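You operate a simulated robot arm through the tools that you are given. There is no shell and no other tool. Be economical: measure what you need, move in short steps, check, and stop when the job is done.

Carry out the task below with a simulated two-armed robot. There is one attempt and no reset: what you move stays moved.

TASK
Empty the drain pan through the hopper into the oil drum.
Fine: nothing spilt; pan level again, hopper lid shut and drum valve closed after. Where these are worked on the way, their far stop is far enough and under half their travel is too little: drum valve, hopper lid.

It is judged by the outcome, as a careful person would: the job done as asked, and still so three seconds after it is handed in. It fails if anything else is knocked over, pushed out of place, dropped, spilled or broken. A push-on lid holds only when it is set on centred and level and pressed home; a screw cap is set on level and turned clockwise until tight.

THE ROBOT
Two 7-joint arms with two-finger parallel grippers on one trunk, on a base that drives. Base frame: it is fixed to the floor where the robot stands at the start and does not move with it; the origin is under the middle of the robot, x ahead of it, y to its left, z up. Units: mm, degrees, N and s.
The left shoulder is at the start at [70, 163, 1120], the right one opposite. With the tool pointing down near the work surface each hand reaches from about 380 to 880 mm from the robot's upright axis, wherever it stands, measured 20 degrees to its own side. Places, roughly: drain pan [900, -100, 900]; drum valve [800, 0, 800]; hopper lid [1000, -300, 900]. Payload 3.43 kg a hand.
The TCP of each hand is the grasp point between the finger pads, 34 mm short of the fingertips. In the tool frame z runs along the fingers and y along their closing line. Largest opening 128 mm; finger width 24, thickness 12; the body of the gripper, 48 by 130 mm, starts 96 mm behind the TCP.
Orientation is told as [roll, pitch, yaw] about the base's x, y, z axes, in that order, counted from this pose: with the fingers straight down and closing along the base's y, the tool's x points along the base's -x, its y along +y and its z along -z.

THE INTERFACE
- The arms move only by the tool send_rows. It takes "left_moves", "right_moves" or both (then of equal length, played together; a hand with none holds still); each is a list of rows, each a list of 6 numbers: the shift along the tool's x, y, z in mm, then the turn, a rotation vector about the tool's x, y, z in degrees. In form: [[x, y, z, ax, ay, az], ...]. A call has 1 to 10 rows; each row shifts and turns the commanded pose from where the row before left it, along the tool's axes as they then stand. "left_gripper" and "right_gripper" are, for a hand that has rows, the closure, from 0 (fully open) to 1 (shut), set as the call begins (left out, the last holds). Each row takes 0.2 s and may step no farther than 50 mm and 8.6 degrees from the row before; otherwise, or with a gripper value out of range, the whole call is refused. A pose out of reach is approached as far as the arm can. The call stops where the force on the tool passes 50 N (or 10 N more than at its start, if that is more) or the arm is blocked; 0.2 s more then pass. The fingers move at their own pace (about 153 mm/s each) and stop on an object; they squeeze with about 36 N. The grip force told is the motor's: it shows also when the fingers shut on nothing. Time passes only in rows, and 0.2 s behind the last, so rows that do not move let the fingers close. It gives the time, the measured TCP pose, the force on the tool (base axes), the opening and the grip force at its end, in the units of the frame above (readings bear some noise), with the torque about the TCP (base axes, N m) and any sound that the robot's microphone picked up, and new pictures: "views" is both (left out), scene, wrist or none (wrist: the cameras of the hands that moved).
- Cameras (640 x 400 px; columns grow to the right, rows downward): "scene" is now at [142.6, -9.2, 1368.5]; the picture's right is [-0.20, -0.98, 0.00], its down [-0.35, 0.07, -0.93] and it looks along [0.92, -0.19, -0.36] (base axes); focal length 289 px, centre (320, 200). "left" rides on the left gripper at [76, 11, -160] in its tool frame; the picture's right is [-0.15, 0.99, 0.00], its down [-0.88, -0.13, -0.46] and it looks along [-0.45, -0.07, 0.89] (tool axes); focal length 234 px, centre (320, 200). "right" rides on the right gripper at [76, -11, -160] in its tool frame; the picture's right is [0.15, 0.99, 0.00], its down [-0.88, 0.13, -0.46] and it looks along [-0.45, 0.07, 0.89] (tool axes); focal length 234 px, centre (320, 200). There is no depth. A picture from a camera that has moved, and an enlarged one, comes with that camera's place and axes in the base frame and with its lens. The place of the scene camera against the robot may be out by one fixed shift of up to 12 mm in any direction.
- raise_lower(by): slides the trunk up (or, below 0, down) by that many mm; the arms and the scene camera ride with it, the base frame stays. It gives what a move gives, with no picture.
- drive_base(legs): drives the robot by 1 to 6 legs, each [ahead, left, turn to the left] in mm, mm and degrees, along the robot's own axes; the way and the turn of a leg run together, so that a leg with both is an arc; at most 1500 mm and 180 degrees a leg. The arms and the cameras ride along, it lands a little off, and it stops where it bumps. It gives what a move gives, and a new picture of the scene camera.
- turn_head(pan, tilt): turns the head with the scene camera to pan (to the left, within 86 degrees either way) and tilt (down, from -29 to 69), counted from straight ahead of the robot. It gives what a move gives, and a new picture of the scene camera.
- enlarge(camera, box): a new picture of the part [left, top, right, bottom] of that camera's present view, enlarged. The clock stands still meanwhile.
- sign_off(): hands the job in; it is judged then, once.

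Work in short steps. Places have to be worked out from the pictures, the camera data and where the tool is seen: move nearer, look again, correct. Check each grasp and each placing, and mend what went wrong. You have 120 turns and 260 pictures in all, those below and enlarged ones among them. Open the grippers and draw the arms clear of the work before you hand the job in, unless the task says otherwise; then end with one line.

The tools are called after "Emit:" by a JSON object that holds its "fn" and its "kwargs". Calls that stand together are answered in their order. send_rows: Moves the arms, as the interface text tells. Its arguments: {"type":"object","properties":{"left_moves":{"type":"array","items":{"type":"array","items":{"type":"number"}}},"left_gripper":{"type":"number"},"right_moves":{"type":"array","items":{"type":"array","items":{"type":"number"}}},"right_gripper":{"type":"number"},"views":{"type":"string","enum":["both","scene","wrist","none"]}},"required":[]} The other tools are called the same way: raise_lower (by) slides the trunk up or down; drive_base (legs) drives the base; turn_head (pan, tilt) turns the head that bears the scene camera; enlarge (camera, box) takes an enlarged picture of a part of a camera's view; sign_off () hands the job in.

At the start:

```text
time: 0.0
left_tool_pos: [506.1, 122.5, 1270.3]
left_tool_rot: [0.0, 0.1, 0.1]
left_wrist_force: [0.6, -0.6, 0.1]
left_ft_torque: [0.01, 0.02, -0.02]
left_grip_width: 127.8
left_finger_force: 0.1
right_tool_pos: [456.2, -252.1, 1252.8]
right_tool_rot: [0.0, -0.1, 0.0]
right_wrist_force: [-1.2, -0.4, 0.4]
right_ft_torque: [0.01, -0.01, 0.0]
right_grip_width: 127.9
right_finger_force: 0.0
trunk travel left (down, up): [-600.0, 340.0]
robot x, y, heading: [5.4, 1.9, 0.0]
head pan, tilt: [-11.6, 20.8]
```

scene: 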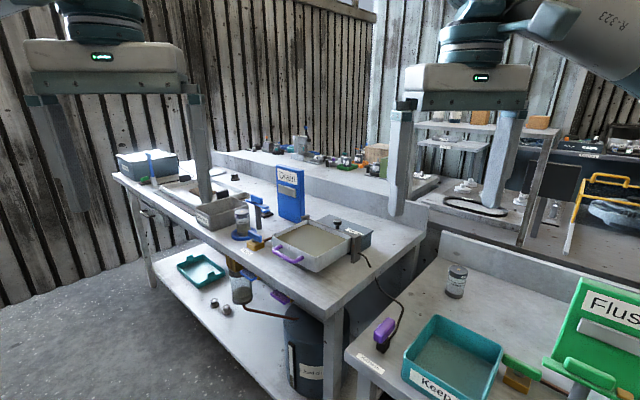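
right: 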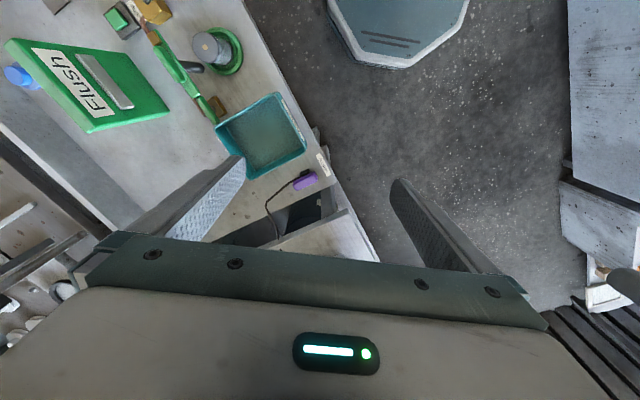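
left: 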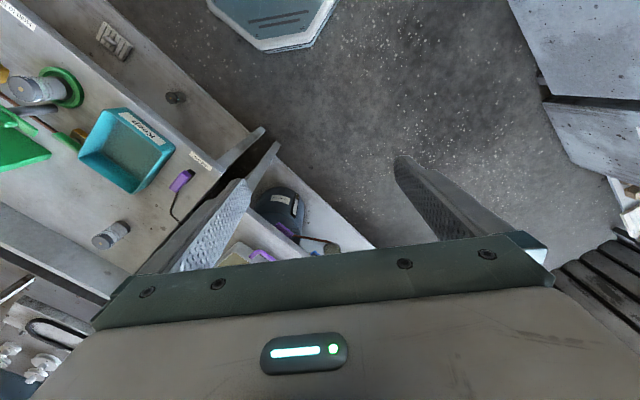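

The scene shows a bench with a blue "Drain" board, a pan with a purple handle, a grey box beside it, and a drum under the bench. I'll enlarge to read the details.

Emit:
{"fn": "enlarge", "kwargs": {"camera": "scene", "box": [180, 150, 420, 300]}}

Emit:
{"fn": "enlarge", "kwargs": {"camera": "scene", "box": [200, 230, 440, 400]}}

Emit:
{"fn": "enlarge", "kwargs": {"camera": "scene", "box": [340, 240, 640, 400]}}

```text
2.67 times, centred on (300, 225) of scene
camera zoom: at [142.6, -9.2, 1368.5], right [-0.2, -0.98, 0.0], down [-0.35, 0.07, -0.93], along [0.92, -0.19, -0.36], focal length 770 px, centre (373, 133)
```

zoom: 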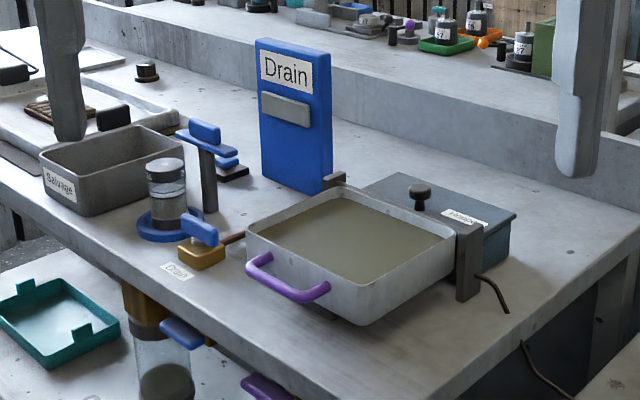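

```text
2.35 times, centred on (320, 315) of scene
camera zoom: at [142.6, -9.2, 1368.5], right [-0.2, -0.98, 0.0], down [-0.35, 0.07, -0.93], along [0.92, -0.19, -0.36], focal length 679 px, centre (320, -71)
```

zoom: 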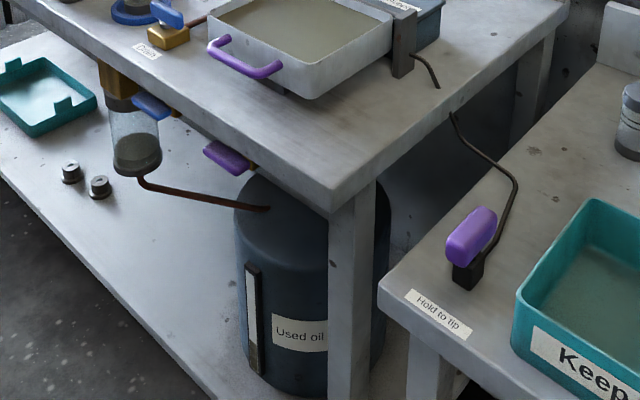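

```text
2.13 times, centred on (490, 320) of scene
camera zoom: at [142.6, -9.2, 1368.5], right [-0.2, -0.98, 0.0], down [-0.35, 0.07, -0.93], along [0.92, -0.19, -0.36], focal length 616 px, centre (-43, -56)
```

zoom: 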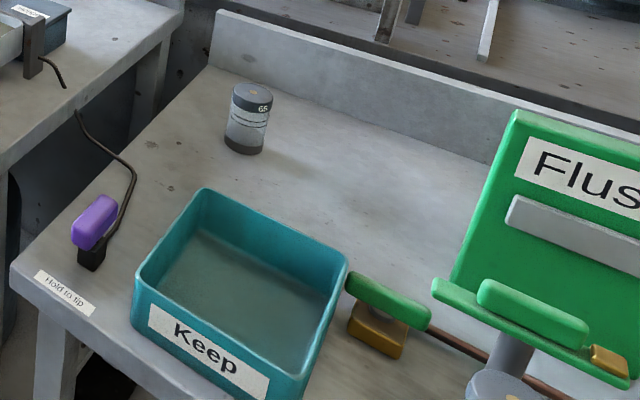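

Pan tips toward the grey hopper, with a purple "Hold to tip" switch on the near-right bench and a purple drum valve under the bench edge. I'll tilt the head down to see clearances and the objects better.

Emit:
{"fn": "turn_head", "kwargs": {"pan": -12, "tilt": 50}}

Emit:
{"fn": "enlarge", "kwargs": {"camera": "right", "box": [200, 80, 400, 260]}}

```text
time: 0.9
left_tool_pos: [505.1, 123.1, 1270.9]
left_tool_rot: [0.0, -0.1, 0.0]
left_wrist_force: [0.2, -0.1, 0.0]
left_ft_torque: [0.02, -0.01, -0.03]
left_grip_width: 127.8
left_finger_force: 0.0
right_tool_pos: [456.7, -252.4, 1252.9]
right_tool_rot: [0.0, 0.0, 0.0]
right_wrist_force: [0.3, 0.0, -0.1]
right_ft_torque: [0.01, 0.06, 0.0]
right_grip_width: 127.9
right_finger_force: 0.2
trunk travel left (down, up): [-600.0, 340.0]
robot x, y, heading: [1.0, 1.0, -0.3]
head pan, tilt: [-12.0, 50.0]
camera scene: at [126.9, -6.5, 1324.3], right [-0.21, -0.98, 0.0], down [-0.75, 0.16, -0.64], along [0.63, -0.13, -0.77], focal length 289 px, centre (320, 200)
```

scene: 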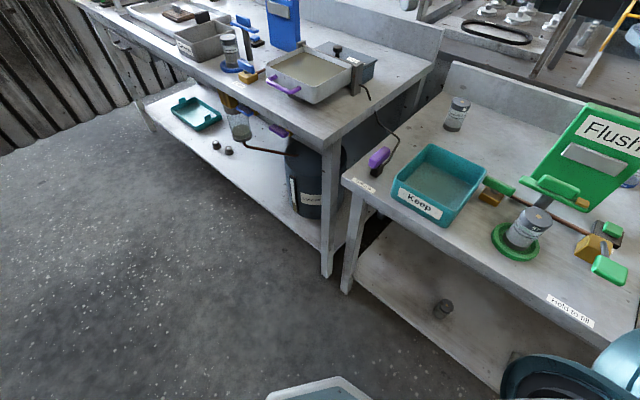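

```text
2.22 times, centred on (300, 170) of right
camera zoom: at [380.4, -264.4, 1413.3], right [-0.15, 0.99, 0.0], down [0.88, 0.13, 0.46], along [0.45, 0.07, -0.89], focal length 520 px, centre (364, 267)
```

zoom: 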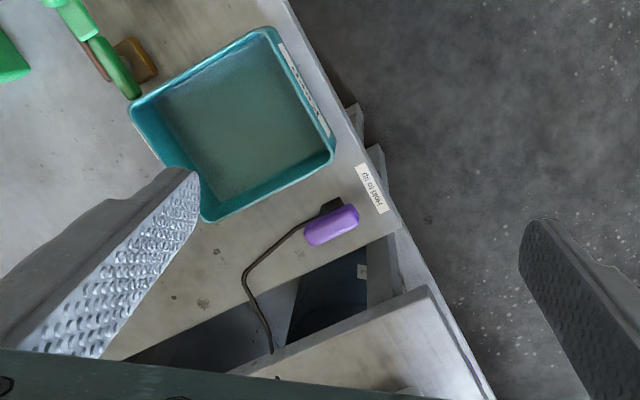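

Both benches are in line, with front edges along a 45° line, so I'll turn right 45° to face them and then move left and a little ahead so that the switch is on my right and the pan on my left.

Emit:
{"fn": "drive_base", "kwargs": {"legs": [[0, 0, -45], [0, 430, 0], [130, 0, 0]]}}

Emit:
{"fn": "turn_head", "kwargs": {"pan": 5, "tilt": 50}}

```text
time: 6.5
left_tool_pos: [832.1, -71.8, 1271.0]
left_tool_rot: [0.0, 0.1, -45.5]
left_wrist_force: [-0.2, 0.4, -0.4]
left_ft_torque: [-0.02, 0.01, 0.01]
left_grip_width: 127.8
left_finger_force: 0.0
right_tool_pos: [530.3, -297.1, 1253.7]
right_tool_rot: [0.0, -0.1, -45.6]
right_wrist_force: [0.3, -0.4, 0.1]
right_ft_torque: [0.02, 0.03, 0.02]
right_grip_width: 127.7
right_finger_force: 0.1
trunk travel left (down, up): [-600.0, 340.0]
robot x, y, heading: [393.5, 205.6, -45.3]
head pan, tilt: [-12.0, 50.0]
camera scene: at [468.2, 113.7, 1324.4], right [-0.84, -0.54, 0.0], down [-0.41, 0.65, -0.64], along [0.35, -0.54, -0.77], focal length 289 px, centre (320, 200)
```

scene: 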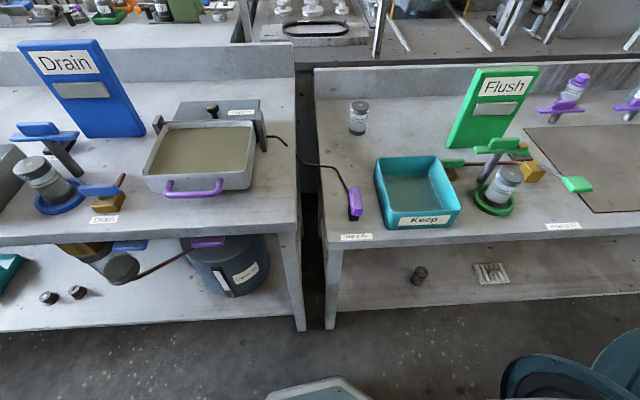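

```text
time: 7.3
left_tool_pos: [833.9, -70.9, 1270.3]
left_tool_rot: [0.0, 0.0, -45.4]
left_wrist_force: [1.0, -0.3, 0.4]
left_ft_torque: [0.03, -0.01, -0.03]
left_grip_width: 127.9
left_finger_force: 0.1
right_tool_pos: [529.4, -298.7, 1252.6]
right_tool_rot: [0.0, -0.1, -45.4]
right_wrist_force: [0.7, -0.3, 0.0]
right_ft_torque: [-0.01, 0.0, 0.0]
right_grip_width: 128.0
right_finger_force: 0.2
trunk travel left (down, up): [-600.0, 340.0]
robot x, y, heading: [390.8, 203.7, -45.6]
head pan, tilt: [5.0, 50.0]
camera scene: at [486.0, 128.0, 1324.2], right [-0.65, -0.76, 0.0], down [-0.58, 0.5, -0.64], along [0.49, -0.42, -0.77], focal length 289 px, centre (320, 200)
```

scene: 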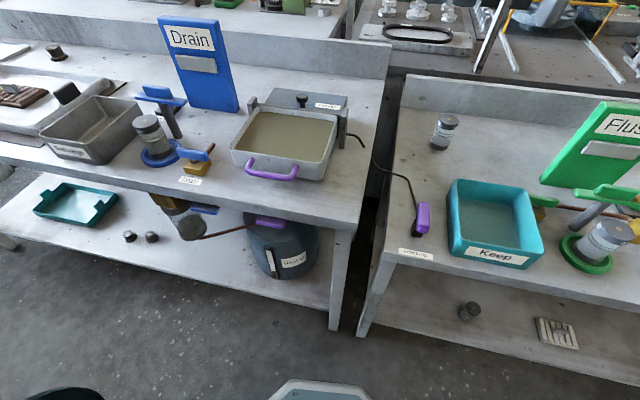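

Now I face the benches. Enlarging pan/hopper, valve and switch.

Emit:
{"fn": "enlarge", "kwargs": {"camera": "scene", "box": [210, 70, 370, 190]}}

Emit:
{"fn": "enlarge", "kwargs": {"camera": "scene", "box": [140, 170, 340, 300]}}

Emit:
{"fn": "enlarge", "kwargs": {"camera": "scene", "box": [340, 170, 480, 270]}}

Emit:
{"fn": "enlarge", "kwargs": {"camera": "left", "box": [0, 0, 640, 400]}}

Emit:
{"fn": "enlarge", "kwargs": {"camera": "right", "box": [0, 0, 640, 400]}}

```text
3.33 times, centred on (290, 130) of scene
camera zoom: at [486.0, 128.0, 1324.2], right [-0.65, -0.76, 0.0], down [-0.58, 0.5, -0.64], along [0.49, -0.42, -0.77], focal length 962 px, centre (420, 433)
```

zoom: 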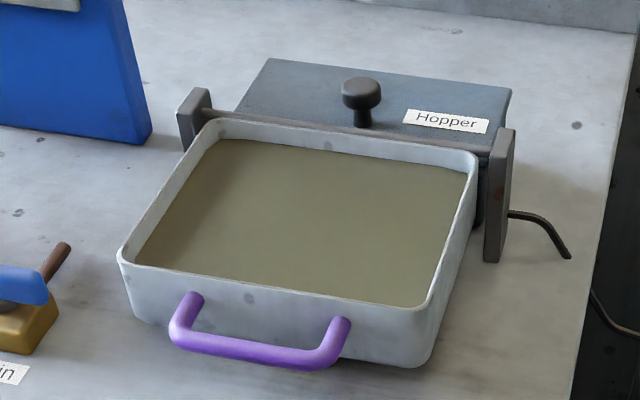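

```text
3.08 times, centred on (240, 235) of scene
camera zoom: at [486.0, 128.0, 1324.2], right [-0.65, -0.76, 0.0], down [-0.58, 0.5, -0.64], along [0.49, -0.42, -0.77], focal length 888 px, centre (566, 92)
```

zoom: 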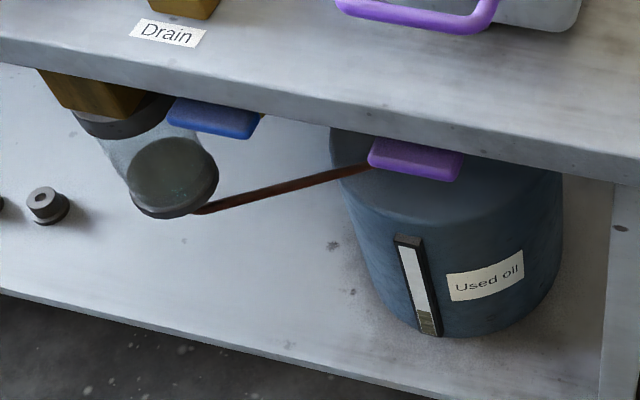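

```text
4.00 times, centred on (410, 220) of scene
camera zoom: at [486.0, 128.0, 1324.2], right [-0.65, -0.76, 0.0], down [-0.58, 0.5, -0.64], along [0.49, -0.42, -0.77], focal length 1155 px, centre (-40, 120)
```

zoom: 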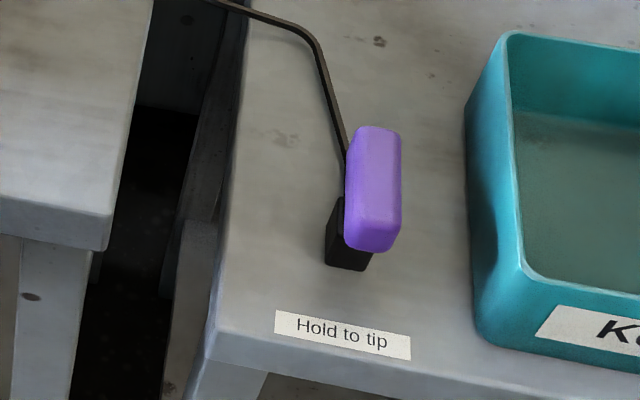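

```text
1.00 times, centred on (320, 200) of left (not enlarged: the box is as wide or as high as the picture)
camera zoom: at [789.8, -8.7, 1430.9], right [0.81, 0.59, 0.0], down [0.52, -0.72, 0.46], along [0.27, -0.37, -0.89], focal length 234 px, centre (320, 200)
```

zoom: 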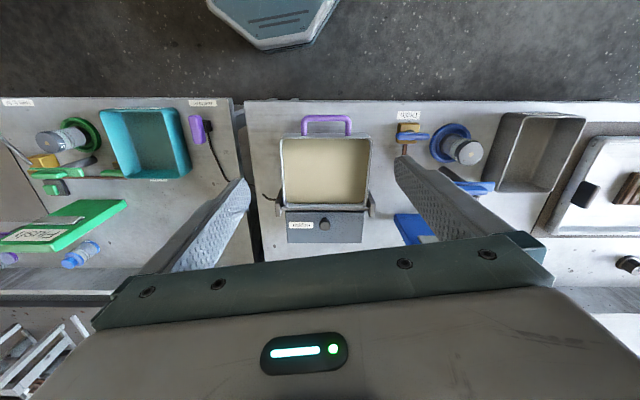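

```text
1.00 times, centred on (320, 200) of right (not enlarged: the box is as wide or as high as the picture)
camera zoom: at [469.2, -252.3, 1413.3], right [0.6, 0.8, 0.0], down [0.71, -0.54, 0.46], along [0.36, -0.27, -0.89], focal length 234 px, centre (320, 200)
```

zoom: 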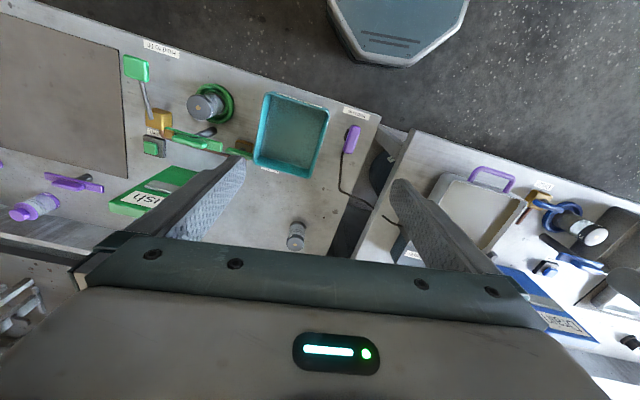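

Positions in robot frame (ahead, left, z): switch ≈(488,−164,870), pan handle ≈(502,138,930), hopper knob ≈(742,100,950), valve lever ≈(480,155,805). I move both wrist cameras closer: left over the hopper, right over the switch.

Emit:
{"fn": "send_rows", "kwargs": {"left_moves": [[-32, -2, 36, 0, 0, 0], [-32, -2, 36, 0, 0, 0], [-32, -2, 36, 0, 0, 0], [-32, -2, 36, 0, 0, 0], [-32, -2, 36, 0, 0, 0], [0, 0, 0, 0, 0, 0]], "right_moves": [[6, 16, 42, 0, 0, 0], [6, 16, 42, 0, 0, 0], [6, 16, 42, 0, 0, 0], [6, 16, 42, 0, 0, 0], [6, 16, 42, 0, 0, 0], [6, 16, 42, 0, 0, 0]]}}

```text
time: 8.7
left_tool_pos: [938.0, -194.1, 1089.7]
left_tool_rot: [-0.1, 0.0, -45.5]
left_wrist_force: [0.3, 0.4, -0.1]
left_ft_torque: [0.02, 0.04, 0.02]
left_grip_width: 127.8
left_finger_force: 0.0
right_tool_pos: [577.3, -202.5, 1001.4]
right_tool_rot: [0.1, 0.1, -45.6]
right_wrist_force: [-0.3, -0.2, 0.9]
right_ft_torque: [0.0, -0.01, 0.0]
right_grip_width: 127.9
right_finger_force: 0.2
trunk travel left (down, up): [-600.0, 340.0]
robot x, y, heading: [392.8, 204.7, -45.4]
head pan, tilt: [5.0, 50.0]
camera scene: at [486.4, 128.3, 1324.4], right [-0.65, -0.76, 0.0], down [-0.58, 0.5, -0.64], along [0.49, -0.42, -0.77], focal length 289 px, centre (320, 200)
camera right: at [516.7, -157.2, 1161.0], right [0.6, 0.8, 0.0], down [0.71, -0.54, 0.46], along [0.36, -0.28, -0.89], focal length 234 px, centre (320, 200)
camera left: at [893.9, -130.7, 1250.2], right [0.81, 0.59, 0.0], down [0.52, -0.72, 0.46], along [0.27, -0.37, -0.89], focal length 234 px, centre (320, 200)
```

scene: 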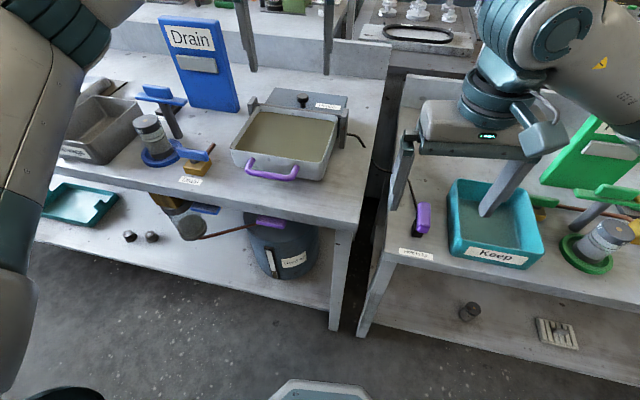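
right: 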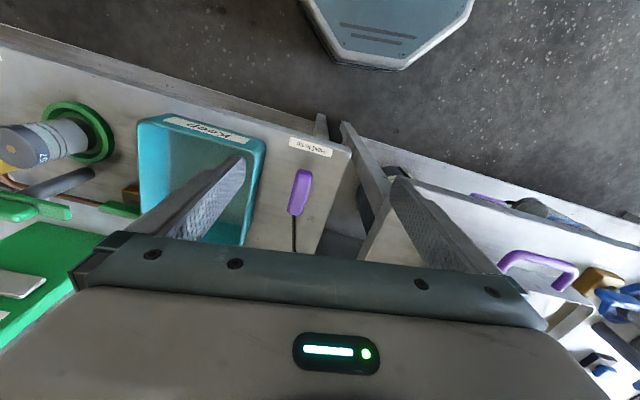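
left: 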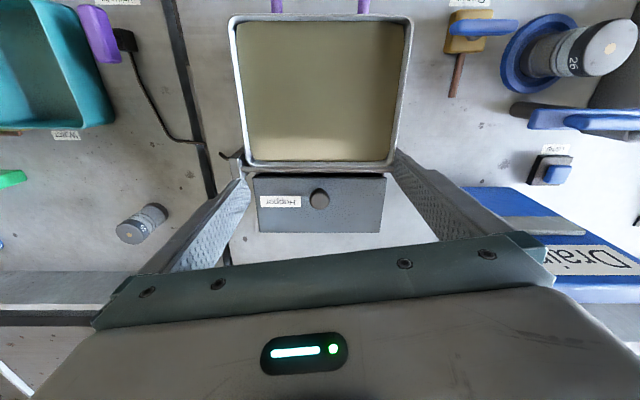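

Knob ≈(737,99,954), lid hinged at rear. The bench is ~9° further turned than I am; I'll raise the hands and realign: turn −9°, shift left 65, back 100.

Emit:
{"fn": "send_rows", "kwargs": {"left_moves": [[16, 0, -40, 0, 0, 0], [16, 0, -40, 0, 0, 0], [16, 0, -40, 0, 0, 0], [16, 0, -40, 0, 0, 0]], "right_moves": [[0, 0, -40, 0, 0, 0], [0, 0, -40, 0, 0, 0], [0, 0, -40, 0, 0, 0], [0, 0, -40, 0, 0, 0]], "views": "none"}}

Emit:
{"fn": "drive_base", "kwargs": {"legs": [[-100, 0, 0], [0, 0, -9], [0, 65, 0]]}}

Emit:
{"fn": "enlarge", "kwargs": {"camera": "left", "box": [0, 0, 640, 400]}}

Emit:
{"fn": "enlarge", "kwargs": {"camera": "right", "box": [0, 0, 640, 400]}}

```text
time: 9.7
left_tool_pos: [893.4, -144.6, 1254.1]
left_tool_rot: [-0.1, -0.2, -45.4]
left_wrist_force: [-0.2, 0.5, 0.4]
left_ft_torque: [-0.06, -0.03, -0.02]
left_grip_width: 128.1
left_finger_force: 0.1
right_tool_pos: [572.6, -205.0, 1162.6]
right_tool_rot: [0.0, -0.2, -45.5]
right_wrist_force: [-0.4, -0.3, -0.4]
right_ft_torque: [-0.04, -0.03, 0.01]
right_grip_width: 128.0
right_finger_force: 0.1
trunk travel left (down, up): [-600.0, 340.0]
robot x, y, heading: [389.9, 207.0, -45.4]
head pan, tilt: [5.0, 50.0]
```

```text
time: 12.1
left_tool_pos: [813.9, -111.0, 1251.7]
left_tool_rot: [-0.1, 0.0, -54.5]
left_wrist_force: [-0.3, -0.6, 0.7]
left_ft_torque: [0.01, -0.01, 0.04]
left_grip_width: 127.9
left_finger_force: 0.2
right_tool_pos: [489.6, -120.6, 1160.4]
right_tool_rot: [0.1, -0.1, -54.5]
right_wrist_force: [0.0, -0.5, 0.1]
right_ft_torque: [0.01, -0.01, 0.04]
right_grip_width: 128.1
right_finger_force: 0.1
trunk travel left (down, up): [-600.0, 340.0]
robot x, y, heading: [371.3, 310.1, -54.8]
head pan, tilt: [5.0, 50.0]
camera scene: at [452.6, 224.3, 1324.3], right [-0.76, -0.65, 0.0], down [-0.5, 0.58, -0.64], along [0.42, -0.49, -0.77], focal length 289 px, centre (320, 200)
```

scene: 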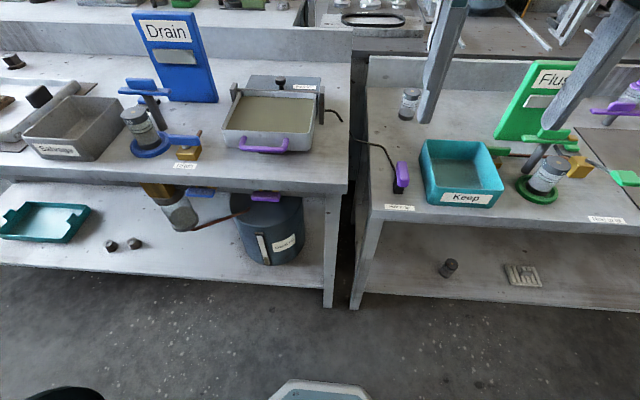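

```text
1.00 times, centred on (320, 200) of left (not enlarged: the box is as wide or as high as the picture)
camera zoom: at [781.0, -42.7, 1411.7], right [0.89, 0.46, 0.0], down [0.41, -0.79, 0.46], along [0.21, -0.41, -0.89], focal length 234 px, centre (320, 200)
```

zoom: 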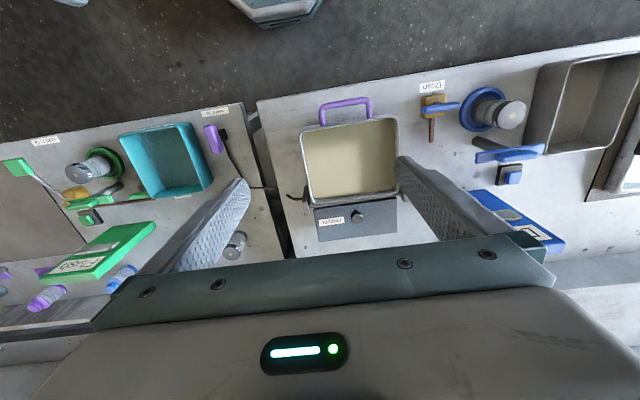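

```text
1.00 times, centred on (320, 200) of right (not enlarged: the box is as wide or as high as the picture)
camera zoom: at [436.5, -66.5, 1321.4], right [0.72, 0.69, 0.0], down [0.62, -0.64, 0.46], along [0.32, -0.33, -0.89], focal length 234 px, centre (320, 200)
```

zoom: 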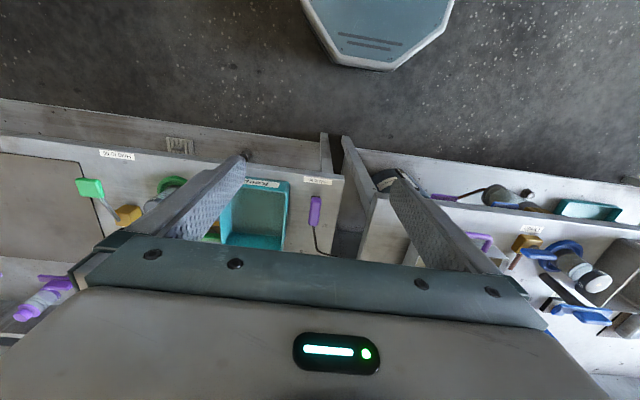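

Objects now in robot frame: switch (605,−137,860), handle (570,171,930), knob (810,170,954), valve lever (555,180,800). I pitch the left hand to point ahead so I can view and later work the valve from the front.

Emit:
{"fn": "send_rows", "kwargs": {"left_moves": [[0, 0, 0, 0, -8.5, 0], [0, 0, 0, 0, -8.5, 0], [0, 0, 0, 0, -8.5, 0], [0, 0, 0, 0, -8.5, 0], [0, 0, 0, 0, -8.5, 0], [0, 0, 0, 0, -8.5, 0], [0, 0, 0, 0, -8.5, 0], [0, 0, 0, 0, -8.5, 0], [0, 0, 0, 0, -8.5, 0], [0, 0, 0, 0, -8.5, 0]], "views": "none"}}

Emit:
{"fn": "send_rows", "kwargs": {"left_moves": [[0, 0, 0, 0, -5, 0], [0, 10, -45, 0, 0, 0], [0, 10, -45, 0, 0, 0], [0, 10, -45, 0, 0, 0], [0, 10, -45, 0, 0, 0], [45, 10, 0, 0, 0, 0], [45, 10, 0, 0, 0, 0], [45, 0, 0, 0, 0, 0], [45, 0, 0, 0, 0, 0], [45, 0, 0, 0, 0, 0]]}}

```text
time: 14.3
left_tool_pos: [815.8, -110.5, 1251.1]
left_tool_rot: [-0.9, -85.0, -53.6]
left_wrist_force: [0.7, 0.2, 0.1]
left_ft_torque: [-0.03, -0.03, -0.02]
left_grip_width: 128.1
left_finger_force: 0.0
right_tool_pos: [490.2, -120.5, 1161.0]
right_tool_rot: [0.0, 0.0, -54.5]
right_wrist_force: [0.0, -0.1, -0.3]
right_ft_torque: [-0.01, 0.01, 0.01]
right_grip_width: 127.9
right_finger_force: 0.0
trunk travel left (down, up): [-600.0, 340.0]
robot x, y, heading: [374.0, 307.6, -54.6]
head pan, tilt: [5.0, 50.0]
```

```text
time: 16.5
left_tool_pos: [772.8, -105.7, 1118.5]
left_tool_rot: [-179.3, -89.8, 124.8]
left_wrist_force: [0.3, 0.9, -0.3]
left_ft_torque: [0.01, 0.0, 0.04]
left_grip_width: 127.8
left_finger_force: 0.1
left hand out of reach, approached as far as the arm can: row 2, 3, 4, 5, 6, 7, 8, 9
right_tool_pos: [487.1, -120.4, 1161.7]
right_tool_rot: [0.1, -0.1, -54.5]
right_wrist_force: [-0.3, 0.6, -0.9]
right_ft_torque: [-0.01, -0.04, 0.0]
right_grip_width: 128.0
right_finger_force: 0.0
trunk travel left (down, up): [-600.0, 340.0]
robot x, y, heading: [373.8, 312.2, -54.4]
head pan, tilt: [5.0, 50.0]
camera scene: at [450.6, 224.5, 1324.4], right [-0.76, -0.65, 0.0], down [-0.5, 0.58, -0.64], along [0.42, -0.49, -0.77], focal length 289 px, centre (320, 200)
camera left: at [690.9, 30.2, 1042.4], right [0.81, 0.57, 0.15], down [-0.37, 0.3, 0.88], along [0.46, -0.76, 0.45], focal length 234 px, centre (320, 200)
```

scene: 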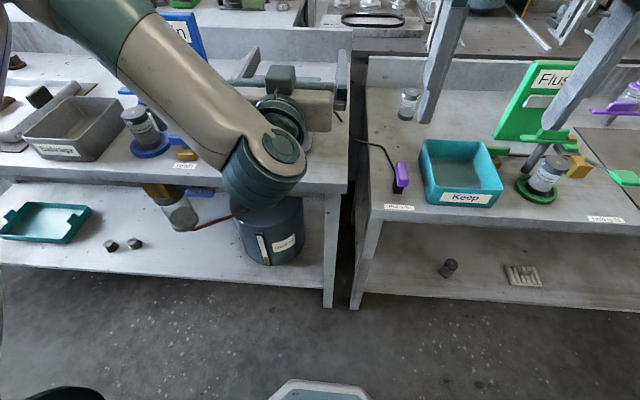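
left: 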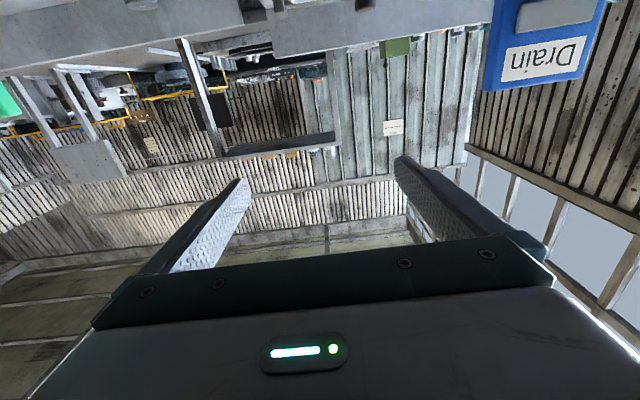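

The horizontal pose is limited too close to the shoulder; I'll check where the commanded pose stands with an idle row.

Emit:
{"fn": "send_rows", "kwargs": {"left_moves": [[0, 0, 0, 0, 0, 0], [0, 0, 0, 0, 0, 0]], "views": "none"}}

```text
time: 17.1
left_tool_pos: [775.5, -107.1, 1117.4]
left_tool_rot: [-135.3, -89.9, 80.7]
left_wrist_force: [-0.9, 0.2, -0.1]
left_ft_torque: [0.01, 0.0, 0.03]
left_grip_width: 127.7
left_finger_force: 0.0
right_tool_pos: [490.1, -121.2, 1161.2]
right_tool_rot: [0.0, 0.1, -54.5]
right_wrist_force: [0.6, -0.2, -0.6]
right_ft_torque: [-0.02, 0.0, 0.04]
right_grip_width: 127.9
right_finger_force: 0.1
trunk travel left (down, up): [-600.0, 340.0]
robot x, y, heading: [372.6, 313.3, -54.6]
head pan, tilt: [5.0, 50.0]
```

I'll work the lid first from here: rotate the left hand back to 45° down-ahead.

Emit:
{"fn": "send_rows", "kwargs": {"left_moves": [[0, 0, 0, 0, 7.5, 0], [0, 0, 0, 0, 7.5, 0], [0, 0, 0, 0, 7.5, 0], [0, 0, 0, 0, 7.5, 0], [0, 0, 0, 0, 7.5, 0], [0, 0, 0, 0, 7.5, 0], [0, 0, 0, 0, 0, 0]], "views": "wrist"}}

```text
time: 18.7
left_tool_pos: [777.0, -103.4, 1118.1]
left_tool_rot: [-0.1, -44.9, -54.5]
left_wrist_force: [-0.7, -0.4, -0.3]
left_ft_torque: [0.01, 0.01, 0.0]
left_grip_width: 128.0
left_finger_force: 0.1
right_tool_pos: [490.0, -121.2, 1161.1]
right_tool_rot: [0.0, 0.0, -54.5]
right_wrist_force: [0.4, 0.3, 0.5]
right_ft_torque: [0.02, -0.01, 0.0]
right_grip_width: 128.1
right_finger_force: 0.1
trunk travel left (down, up): [-600.0, 340.0]
robot x, y, heading: [376.8, 316.2, -54.3]
head pan, tilt: [5.0, 50.0]
camera left: at [689.7, 39.0, 1178.7], right [0.87, 0.49, 0.1], down [0.07, -0.32, 0.94], along [0.5, -0.81, -0.31], focal length 234 px, centre (320, 200)
```

left: 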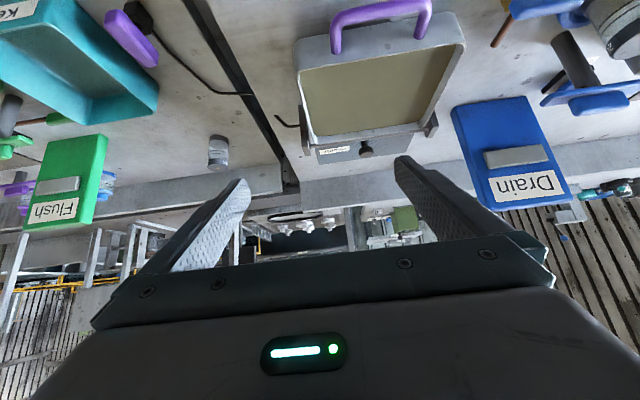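

Knob confirmed at world (980,−250,954). Approach along the 45° tool line, stopping 60 mm short.

Emit:
{"fn": "send_rows", "kwargs": {"left_moves": [[-13, 20, 0, 0, 0, 0], [-13, 20, 0, 0, 0, 0], [-13, 20, 0, 0, 0, 0], [-13, 20, 0, 0, 0, 0], [0, 0, 42, 0, 0, 0], [0, 0, 42, 0, 0, 0], [0, 0, 42, 0, 0, 0], [0, 0, 42, 0, 0, 0], [0, 0, 42, 0, 0, 0]], "left_gripper": 0.3}}

```text
time: 20.7
left_tool_pos: [950.6, -211.7, 1005.4]
left_tool_rot: [-0.1, -45.0, -54.4]
left_wrist_force: [0.0, -0.6, 1.1]
left_ft_torque: [0.01, 0.0, 0.0]
left_grip_width: 89.4
left_finger_force: 0.2
right_tool_pos: [490.8, -122.5, 1161.6]
right_tool_rot: [0.0, 0.1, -54.5]
right_wrist_force: [-0.3, 0.0, 0.0]
right_ft_torque: [0.01, 0.02, -0.04]
right_grip_width: 127.9
right_finger_force: 0.1
trunk travel left (down, up): [-600.0, 340.0]
robot x, y, heading: [376.4, 314.4, -54.6]
head pan, tilt: [5.0, 50.0]
camera scene: at [454.2, 223.9, 1324.2], right [-0.76, -0.65, 0.0], down [-0.5, 0.58, -0.64], along [0.42, -0.49, -0.77], focal length 289 px, centre (320, 200)
camera left: at [863.9, -68.6, 1065.1], right [0.87, 0.49, 0.1], down [0.07, -0.32, 0.94], along [0.5, -0.81, -0.31], focal length 234 px, centre (320, 200)
```

scene: 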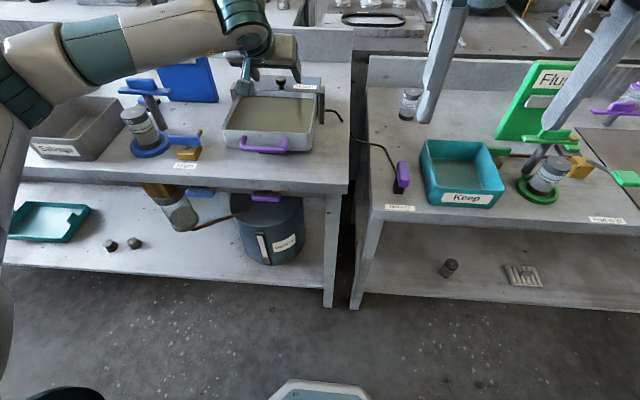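
left: 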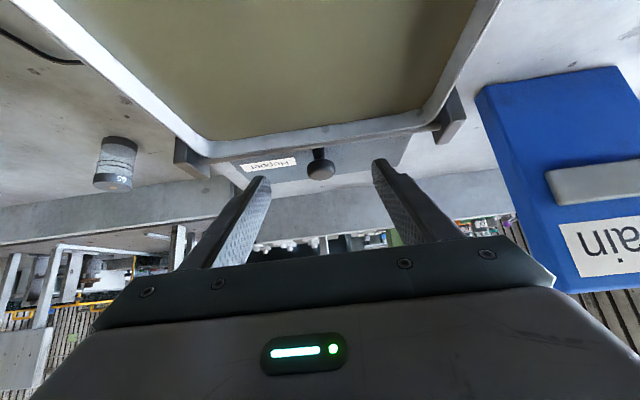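

Knob lies straight ahead of the fingers, ~60–65 mm. Advance 52 mm in small steps and look.

Emit:
{"fn": "send_rows", "kwargs": {"left_moves": [[-1, 0, 20, 0, 0, 0], [-1, 0, 18, 0, 0, 0], [-1, 0, 12, 0, 0, 0], [0, 0, 0, 0, 0, 0]], "views": "wrist"}}

Emit:
{"fn": "enlarge", "kwargs": {"camera": "scene", "box": [200, 30, 360, 150]}}

```text
time: 21.7
left_tool_pos: [972.2, -239.4, 973.8]
left_tool_rot: [0.0, -45.0, -54.4]
left_wrist_force: [-0.7, -0.6, 1.3]
left_ft_torque: [0.0, 0.01, -0.01]
left_grip_width: 89.7
left_finger_force: 0.0
right_tool_pos: [490.0, -120.3, 1161.5]
right_tool_rot: [0.0, 0.0, -54.5]
right_wrist_force: [-0.3, -0.7, 0.5]
right_ft_torque: [0.02, -0.01, -0.02]
right_grip_width: 128.0
right_finger_force: 0.1
trunk travel left (down, up): [-600.0, 340.0]
robot x, y, heading: [371.4, 313.1, -54.6]
head pan, tilt: [5.0, 50.0]
camera left: at [885.4, -96.5, 1033.1], right [0.87, 0.49, 0.1], down [0.07, -0.32, 0.95], along [0.5, -0.81, -0.31], focal length 234 px, centre (320, 200)
```

left: 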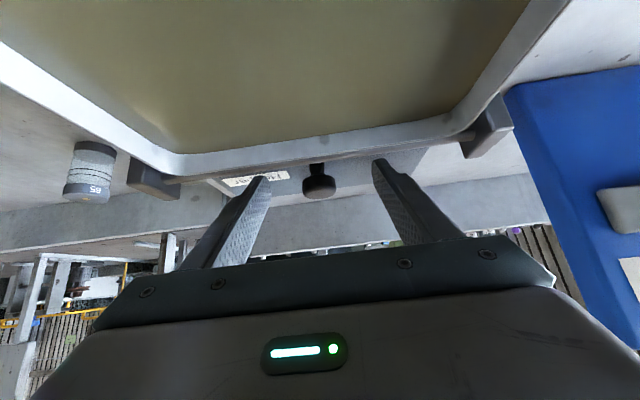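

```text
3.33 times, centred on (280, 90) of scene
camera zoom: at [453.6, 224.7, 1324.2], right [-0.76, -0.65, 0.0], down [-0.5, 0.58, -0.64], along [0.42, -0.49, -0.77], focal length 962 px, centre (453, 567)
```

zoom: 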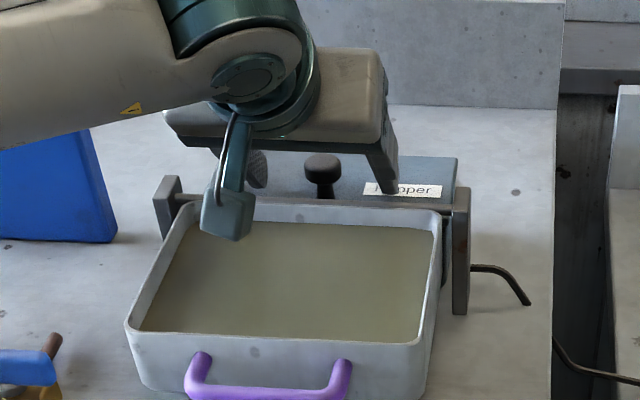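

Depth is uncertain (25–50 mm ahead). Advance 20 more and close to test the grip.

Emit:
{"fn": "send_rows", "kwargs": {"left_moves": [[0, 0, 10, 0, 0, 0], [0, 0, 10, 0, 0, 0], [0, 0, 0, 0, 0, 0]], "views": "wrist"}}

Emit:
{"fn": "enlarge", "kwargs": {"camera": "scene", "box": [230, 50, 350, 140]}}

```text
time: 22.5
left_tool_pos: [976.2, -247.5, 972.4]
left_tool_rot: [-0.2, -46.1, -54.3]
left_wrist_force: [-4.2, 12.0, 42.6]
left_ft_torque: [0.47, -1.19, 0.14]
left_grip_width: 90.5
left_finger_force: 0.6
right_tool_pos: [486.1, -114.2, 1163.7]
right_tool_rot: [0.0, -0.4, -54.6]
right_wrist_force: [0.3, 0.2, 0.3]
right_ft_torque: [0.02, 0.01, -0.01]
right_grip_width: 128.1
right_finger_force: 0.1
trunk travel left (down, up): [-600.0, 340.0]
robot x, y, heading: [373.5, 314.3, -54.5]
head pan, tilt: [5.0, 50.0]
camera left: at [888.9, -104.0, 1028.5], right [0.86, 0.49, 0.1], down [0.06, -0.31, 0.95], along [0.5, -0.82, -0.29], focal length 234 px, centre (320, 200)
```

left: 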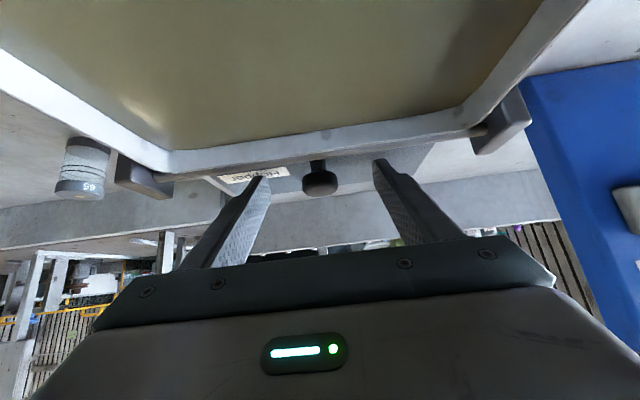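

```text
4.44 times, centred on (290, 95) of scene
camera zoom: at [448.0, 230.9, 1325.6], right [-0.76, -0.65, 0.0], down [-0.49, 0.58, -0.65], along [0.42, -0.49, -0.76], focal length 1283 px, centre (453, 667)
```

zoom: 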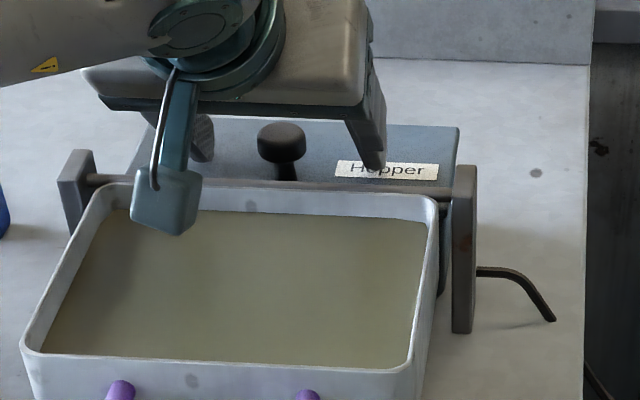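

The fingertips have touched the lid top on either side of the knob's stem (reaction 42 N); the knob sits between the fingers. Back off 8 mm and close.

Emit:
{"fn": "send_rows", "kwargs": {"left_moves": [[0, 0, -12, 0, 0, 0], [0, 0, 0, 0, 0, 0]], "views": "none"}}

Emit:
{"fn": "send_rows", "kwargs": {"left_moves": [[0, 0, 0, 0, 0, 0], [0, 0, 0, 0, 0, 0], [0, 0, 0, 0, 0, 0]], "left_gripper": 1, "views": "wrist"}}

Emit:
{"fn": "enlarge", "kwargs": {"camera": "scene", "box": [230, 50, 350, 140]}}

```text
time: 23.1
left_tool_pos: [973.2, -245.1, 971.8]
left_tool_rot: [0.0, -45.3, -54.5]
left_wrist_force: [4.4, -4.8, 25.5]
left_ft_torque: [-0.37, -0.53, -0.09]
left_grip_width: 89.5
left_finger_force: 0.0
right_tool_pos: [487.6, -118.9, 1161.8]
right_tool_rot: [0.1, -0.1, -54.5]
right_wrist_force: [0.7, -0.1, -0.7]
right_ft_torque: [0.03, 0.04, 0.0]
right_grip_width: 127.9
right_finger_force: 0.1
trunk travel left (down, up): [-600.0, 340.0]
robot x, y, heading: [370.6, 318.4, -54.6]
head pan, tilt: [5.0, 50.0]
```

```text
time: 23.9
left_tool_pos: [971.9, -241.2, 971.0]
left_tool_rot: [0.0, -45.2, -54.6]
left_wrist_force: [-5.0, 8.1, 23.1]
left_ft_torque: [0.02, -0.12, -0.04]
left_grip_width: 27.0
left_finger_force: 45.1
right_tool_pos: [488.6, -117.5, 1162.1]
right_tool_rot: [0.1, -0.3, -54.5]
right_wrist_force: [0.6, 0.7, -0.4]
right_ft_torque: [-0.03, -0.01, -0.01]
right_grip_width: 128.3
right_finger_force: 0.1
trunk travel left (down, up): [-600.0, 340.0]
robot x, y, heading: [369.9, 312.9, -54.5]
head pan, tilt: [5.0, 50.0]
camera left: at [885.4, -98.2, 1031.3], right [0.87, 0.49, 0.1], down [0.07, -0.32, 0.95], along [0.5, -0.81, -0.31], focal length 234 px, centre (320, 200)
```

left: 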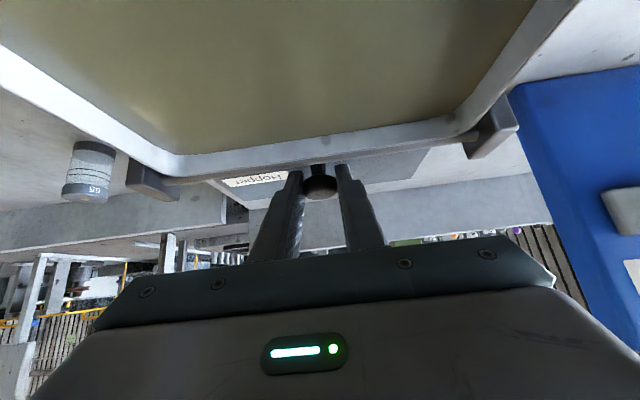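

```text
4.44 times, centred on (290, 95) of scene
camera zoom: at [450.4, 228.4, 1324.7], right [-0.76, -0.65, 0.0], down [-0.5, 0.58, -0.65], along [0.42, -0.49, -0.76], focal length 1283 px, centre (453, 667)
```

zoom: 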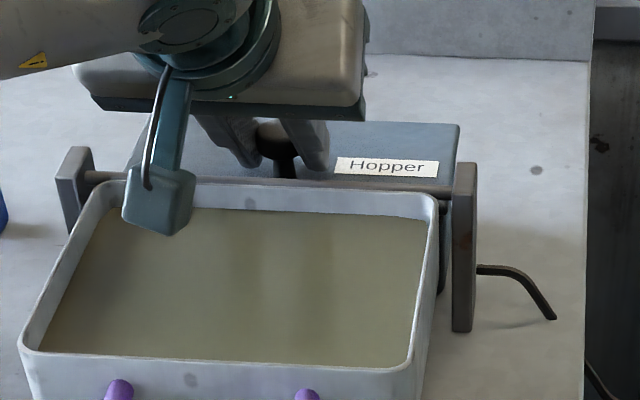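

Knob gripped (27 mm). Now swing it about the rear hinge: first 22° as a test.

Emit:
{"fn": "send_rows", "kwargs": {"left_moves": [[-9.1, 0, -3.6, 0, 7.5, 0], [-9.1, 0, -3.6, 0, 7.5, 0], [-9.1, 0, -3.6, 0, 7.5, 0], [0, 0, 0, 0, 0, 0]], "views": "wrist"}}

Emit:
{"fn": "enlarge", "kwargs": {"camera": "scene", "box": [230, 50, 350, 140]}}

```text
time: 24.9
left_tool_pos: [981.8, -254.6, 995.7]
left_tool_rot: [0.0, -22.6, -54.5]
left_wrist_force: [2.4, -2.0, 18.3]
left_ft_torque: [-1.32, -0.72, 0.09]
left_grip_width: 27.1
left_finger_force: 45.0
right_tool_pos: [488.7, -118.8, 1161.6]
right_tool_rot: [0.0, 0.0, -54.5]
right_wrist_force: [0.6, 0.0, 0.3]
right_ft_torque: [0.0, 0.04, -0.02]
right_grip_width: 127.9
right_finger_force: 0.1
trunk travel left (down, up): [-600.0, 340.0]
robot x, y, heading: [373.4, 315.1, -54.2]
head pan, tilt: [5.0, 50.0]
camera left: at [915.9, -140.8, 1115.2], right [0.88, 0.46, 0.06], down [0.26, -0.59, 0.76], along [0.39, -0.66, -0.65], focal length 234 px, centre (320, 200)
```

left: 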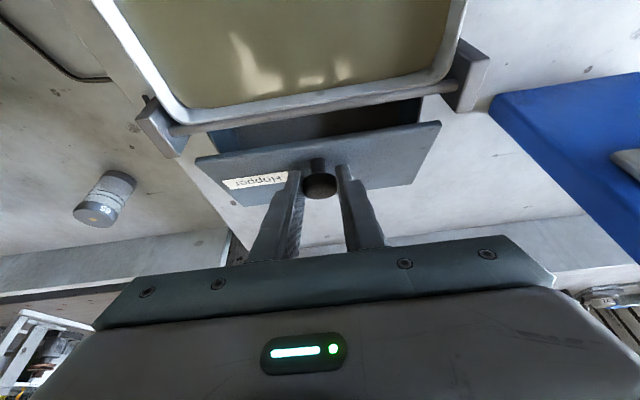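

```text
4.44 times, centred on (290, 95) of scene
camera zoom: at [452.1, 226.4, 1324.5], right [-0.76, -0.65, 0.0], down [-0.5, 0.58, -0.64], along [0.42, -0.49, -0.76], focal length 1283 px, centre (453, 667)
```

zoom: 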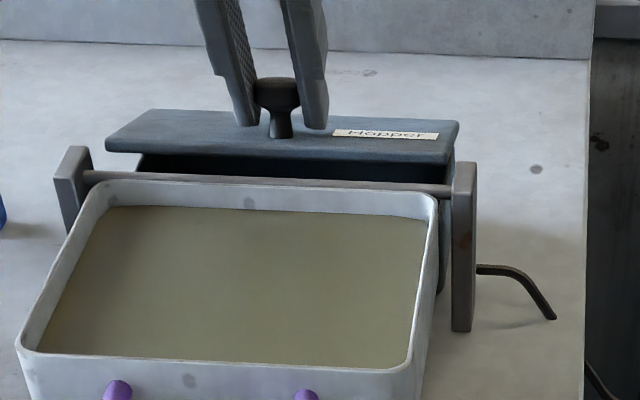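

Lid is opening on the rear hinge. Continue another 22°.

Emit:
{"fn": "send_rows", "kwargs": {"left_moves": [[-9.1, 0, -3.6, 0, 7.5, 0], [-9.1, 0, -3.6, 0, 7.5, 0], [-9.1, 0, -3.6, 0, 7.5, 0], [0, 0, 0, 0, 0, 0]], "views": "wrist"}}

Emit:
{"fn": "enlarge", "kwargs": {"camera": "scene", "box": [230, 50, 350, 140]}}

```text
time: 25.6
left_tool_pos: [989.3, -266.6, 1008.4]
left_tool_rot: [2.3, -5.6, -57.1]
left_wrist_force: [6.5, 6.1, 0.5]
left_ft_torque: [-0.12, 0.39, -0.34]
left_grip_width: 27.4
left_finger_force: 44.9
left hand out of reach, approached as far as the arm can: row 3
right_tool_pos: [488.7, -119.9, 1161.7]
right_tool_rot: [0.1, -0.2, -54.4]
right_wrist_force: [-0.5, -1.0, 0.1]
right_ft_torque: [0.03, -0.04, -0.03]
right_grip_width: 127.9
right_finger_force: 0.1
trunk travel left (down, up): [-600.0, 340.0]
robot x, y, heading: [374.2, 316.4, -54.7]
head pan, tilt: [5.0, 50.0]
stopped in row 3 (left hand): the force on the tool passed its limit at 79 N (the readings are from after the stop); the commanded pose is now the measured one
camera left: at [945.7, -187.7, 1160.6], right [0.91, 0.42, 0.05], down [0.33, -0.78, 0.53], along [0.26, -0.47, -0.84], focal length 234 px, centre (320, 200)
```

left: 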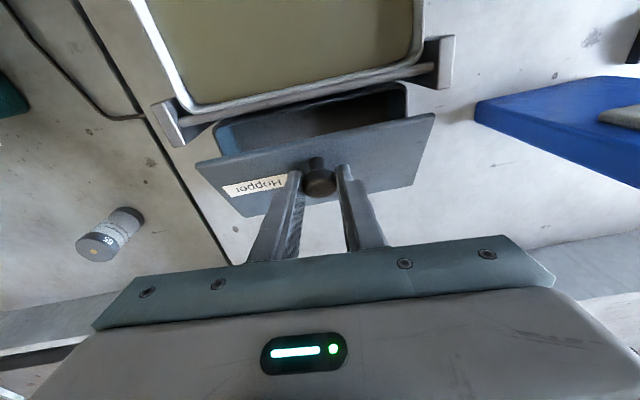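

```text
4.44 times, centred on (290, 95) of scene
camera zoom: at [452.7, 226.0, 1324.0], right [-0.76, -0.65, 0.0], down [-0.5, 0.58, -0.64], along [0.42, -0.49, -0.77], focal length 1283 px, centre (453, 667)
```

zoom: 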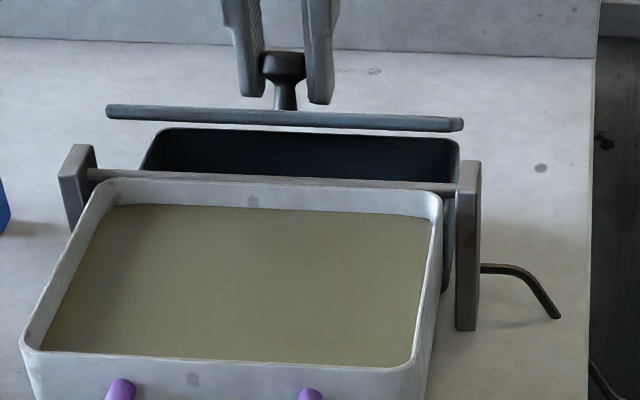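

Arm hits its reach limit with fingers vertical; I'll tilt the fingers back ahead while continuing the arc (knob can pivot in the pads).

Emit:
{"fn": "send_rows", "kwargs": {"left_moves": [[0, 0, 0, 0, -7, 0], [-7.6, 0, -2, 0, -4, 0], [-7.6, 0, -1, 0, -4, 0], [-8, 0, 0.5, 0, -4, 0], [-8, 0, 1.5, 0, -4, 0], [0, 0, 0, 0, 0, 0]], "views": "wrist"}}

Emit:
{"fn": "enlarge", "kwargs": {"camera": "scene", "box": [230, 50, 350, 140]}}

```text
time: 27.0
left_tool_pos: [1004.1, -294.7, 1020.0]
left_tool_rot: [2.4, -28.7, -58.4]
left_wrist_force: [-0.1, -0.3, 0.1]
left_ft_torque: [-0.02, -0.04, -0.02]
left_grip_width: 0.1
left_finger_force: 32.7
right_tool_pos: [492.3, -121.2, 1162.3]
right_tool_rot: [0.0, 0.0, -54.5]
right_wrist_force: [-0.1, 0.3, -0.2]
right_ft_torque: [-0.01, -0.01, 0.01]
right_grip_width: 127.9
right_finger_force: 0.1
trunk travel left (down, up): [-600.0, 340.0]
robot x, y, heading: [372.3, 314.8, -54.4]
head pan, tilt: [5.0, 50.0]
camera left: at [933.3, -169.8, 1124.0], right [0.9, 0.43, 0.11], down [0.17, -0.55, 0.82], along [0.41, -0.72, -0.57], focal length 234 px, centre (320, 200)
```

left: 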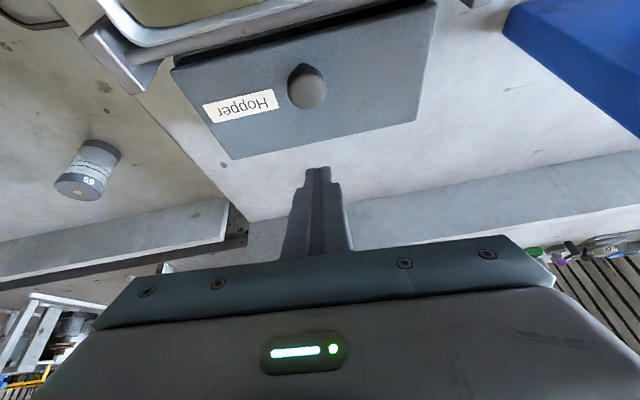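

```text
4.44 times, centred on (290, 95) of scene
camera zoom: at [454.0, 225.5, 1324.3], right [-0.76, -0.65, 0.0], down [-0.5, 0.58, -0.64], along [0.42, -0.49, -0.77], focal length 1283 px, centre (453, 667)
```

zoom: 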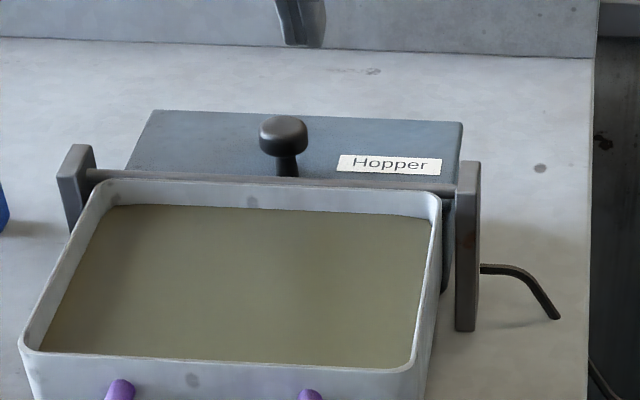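

The knob slipped out and the lid dropped shut (nothing disturbed). I'll retract, drive 110 mm closer for better reach, and retry.

Emit:
{"fn": "send_rows", "kwargs": {"left_moves": [[0, 0, -40, 0, 0, 0], [0, 0, -40, 0, 0, 0], [0, 0, -40, 0, 0, 0]], "left_gripper": 0.35, "views": "none"}}

Emit:
{"fn": "drive_base", "kwargs": {"legs": [[110, 0, 0]]}}

```text
time: 27.8
left_tool_pos: [966.1, -247.0, 1126.9]
left_tool_rot: [2.5, -28.6, -58.2]
left_wrist_force: [-0.4, 0.5, 0.4]
left_ft_torque: [-0.01, -0.01, -0.05]
left_grip_width: 83.2
left_finger_force: 0.1
right_tool_pos: [490.2, -120.9, 1160.8]
right_tool_rot: [0.1, -0.1, -54.5]
right_wrist_force: [-0.1, -0.7, 0.1]
right_ft_torque: [-0.03, -0.04, 0.01]
right_grip_width: 128.0
right_finger_force: 0.0
trunk travel left (down, up): [-600.0, 340.0]
robot x, y, heading: [372.2, 315.6, -54.2]
head pan, tilt: [5.0, 50.0]
```

```text
time: 29.0
left_tool_pos: [1031.6, -336.3, 1127.3]
left_tool_rot: [2.5, -28.5, -58.3]
left_wrist_force: [-0.4, -0.3, 0.2]
left_ft_torque: [0.0, -0.02, 0.03]
left_grip_width: 83.4
left_finger_force: 0.0
right_tool_pos: [556.2, -210.6, 1161.5]
right_tool_rot: [0.2, -0.2, -54.4]
right_wrist_force: [-0.8, 0.6, 0.8]
right_ft_torque: [0.02, 0.0, -0.01]
right_grip_width: 127.9
right_finger_force: 0.0
trunk travel left (down, up): [-600.0, 340.0]
robot x, y, heading: [441.6, 220.4, -54.6]
head pan, tilt: [5.0, 50.0]
camera scene: at [518.1, 135.1, 1324.3], right [-0.76, -0.65, 0.0], down [-0.5, 0.58, -0.64], along [0.42, -0.49, -0.77], focal length 289 px, centre (320, 200)
```

scene: 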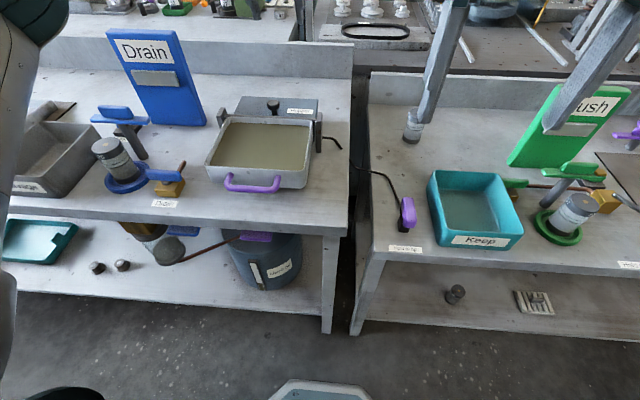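

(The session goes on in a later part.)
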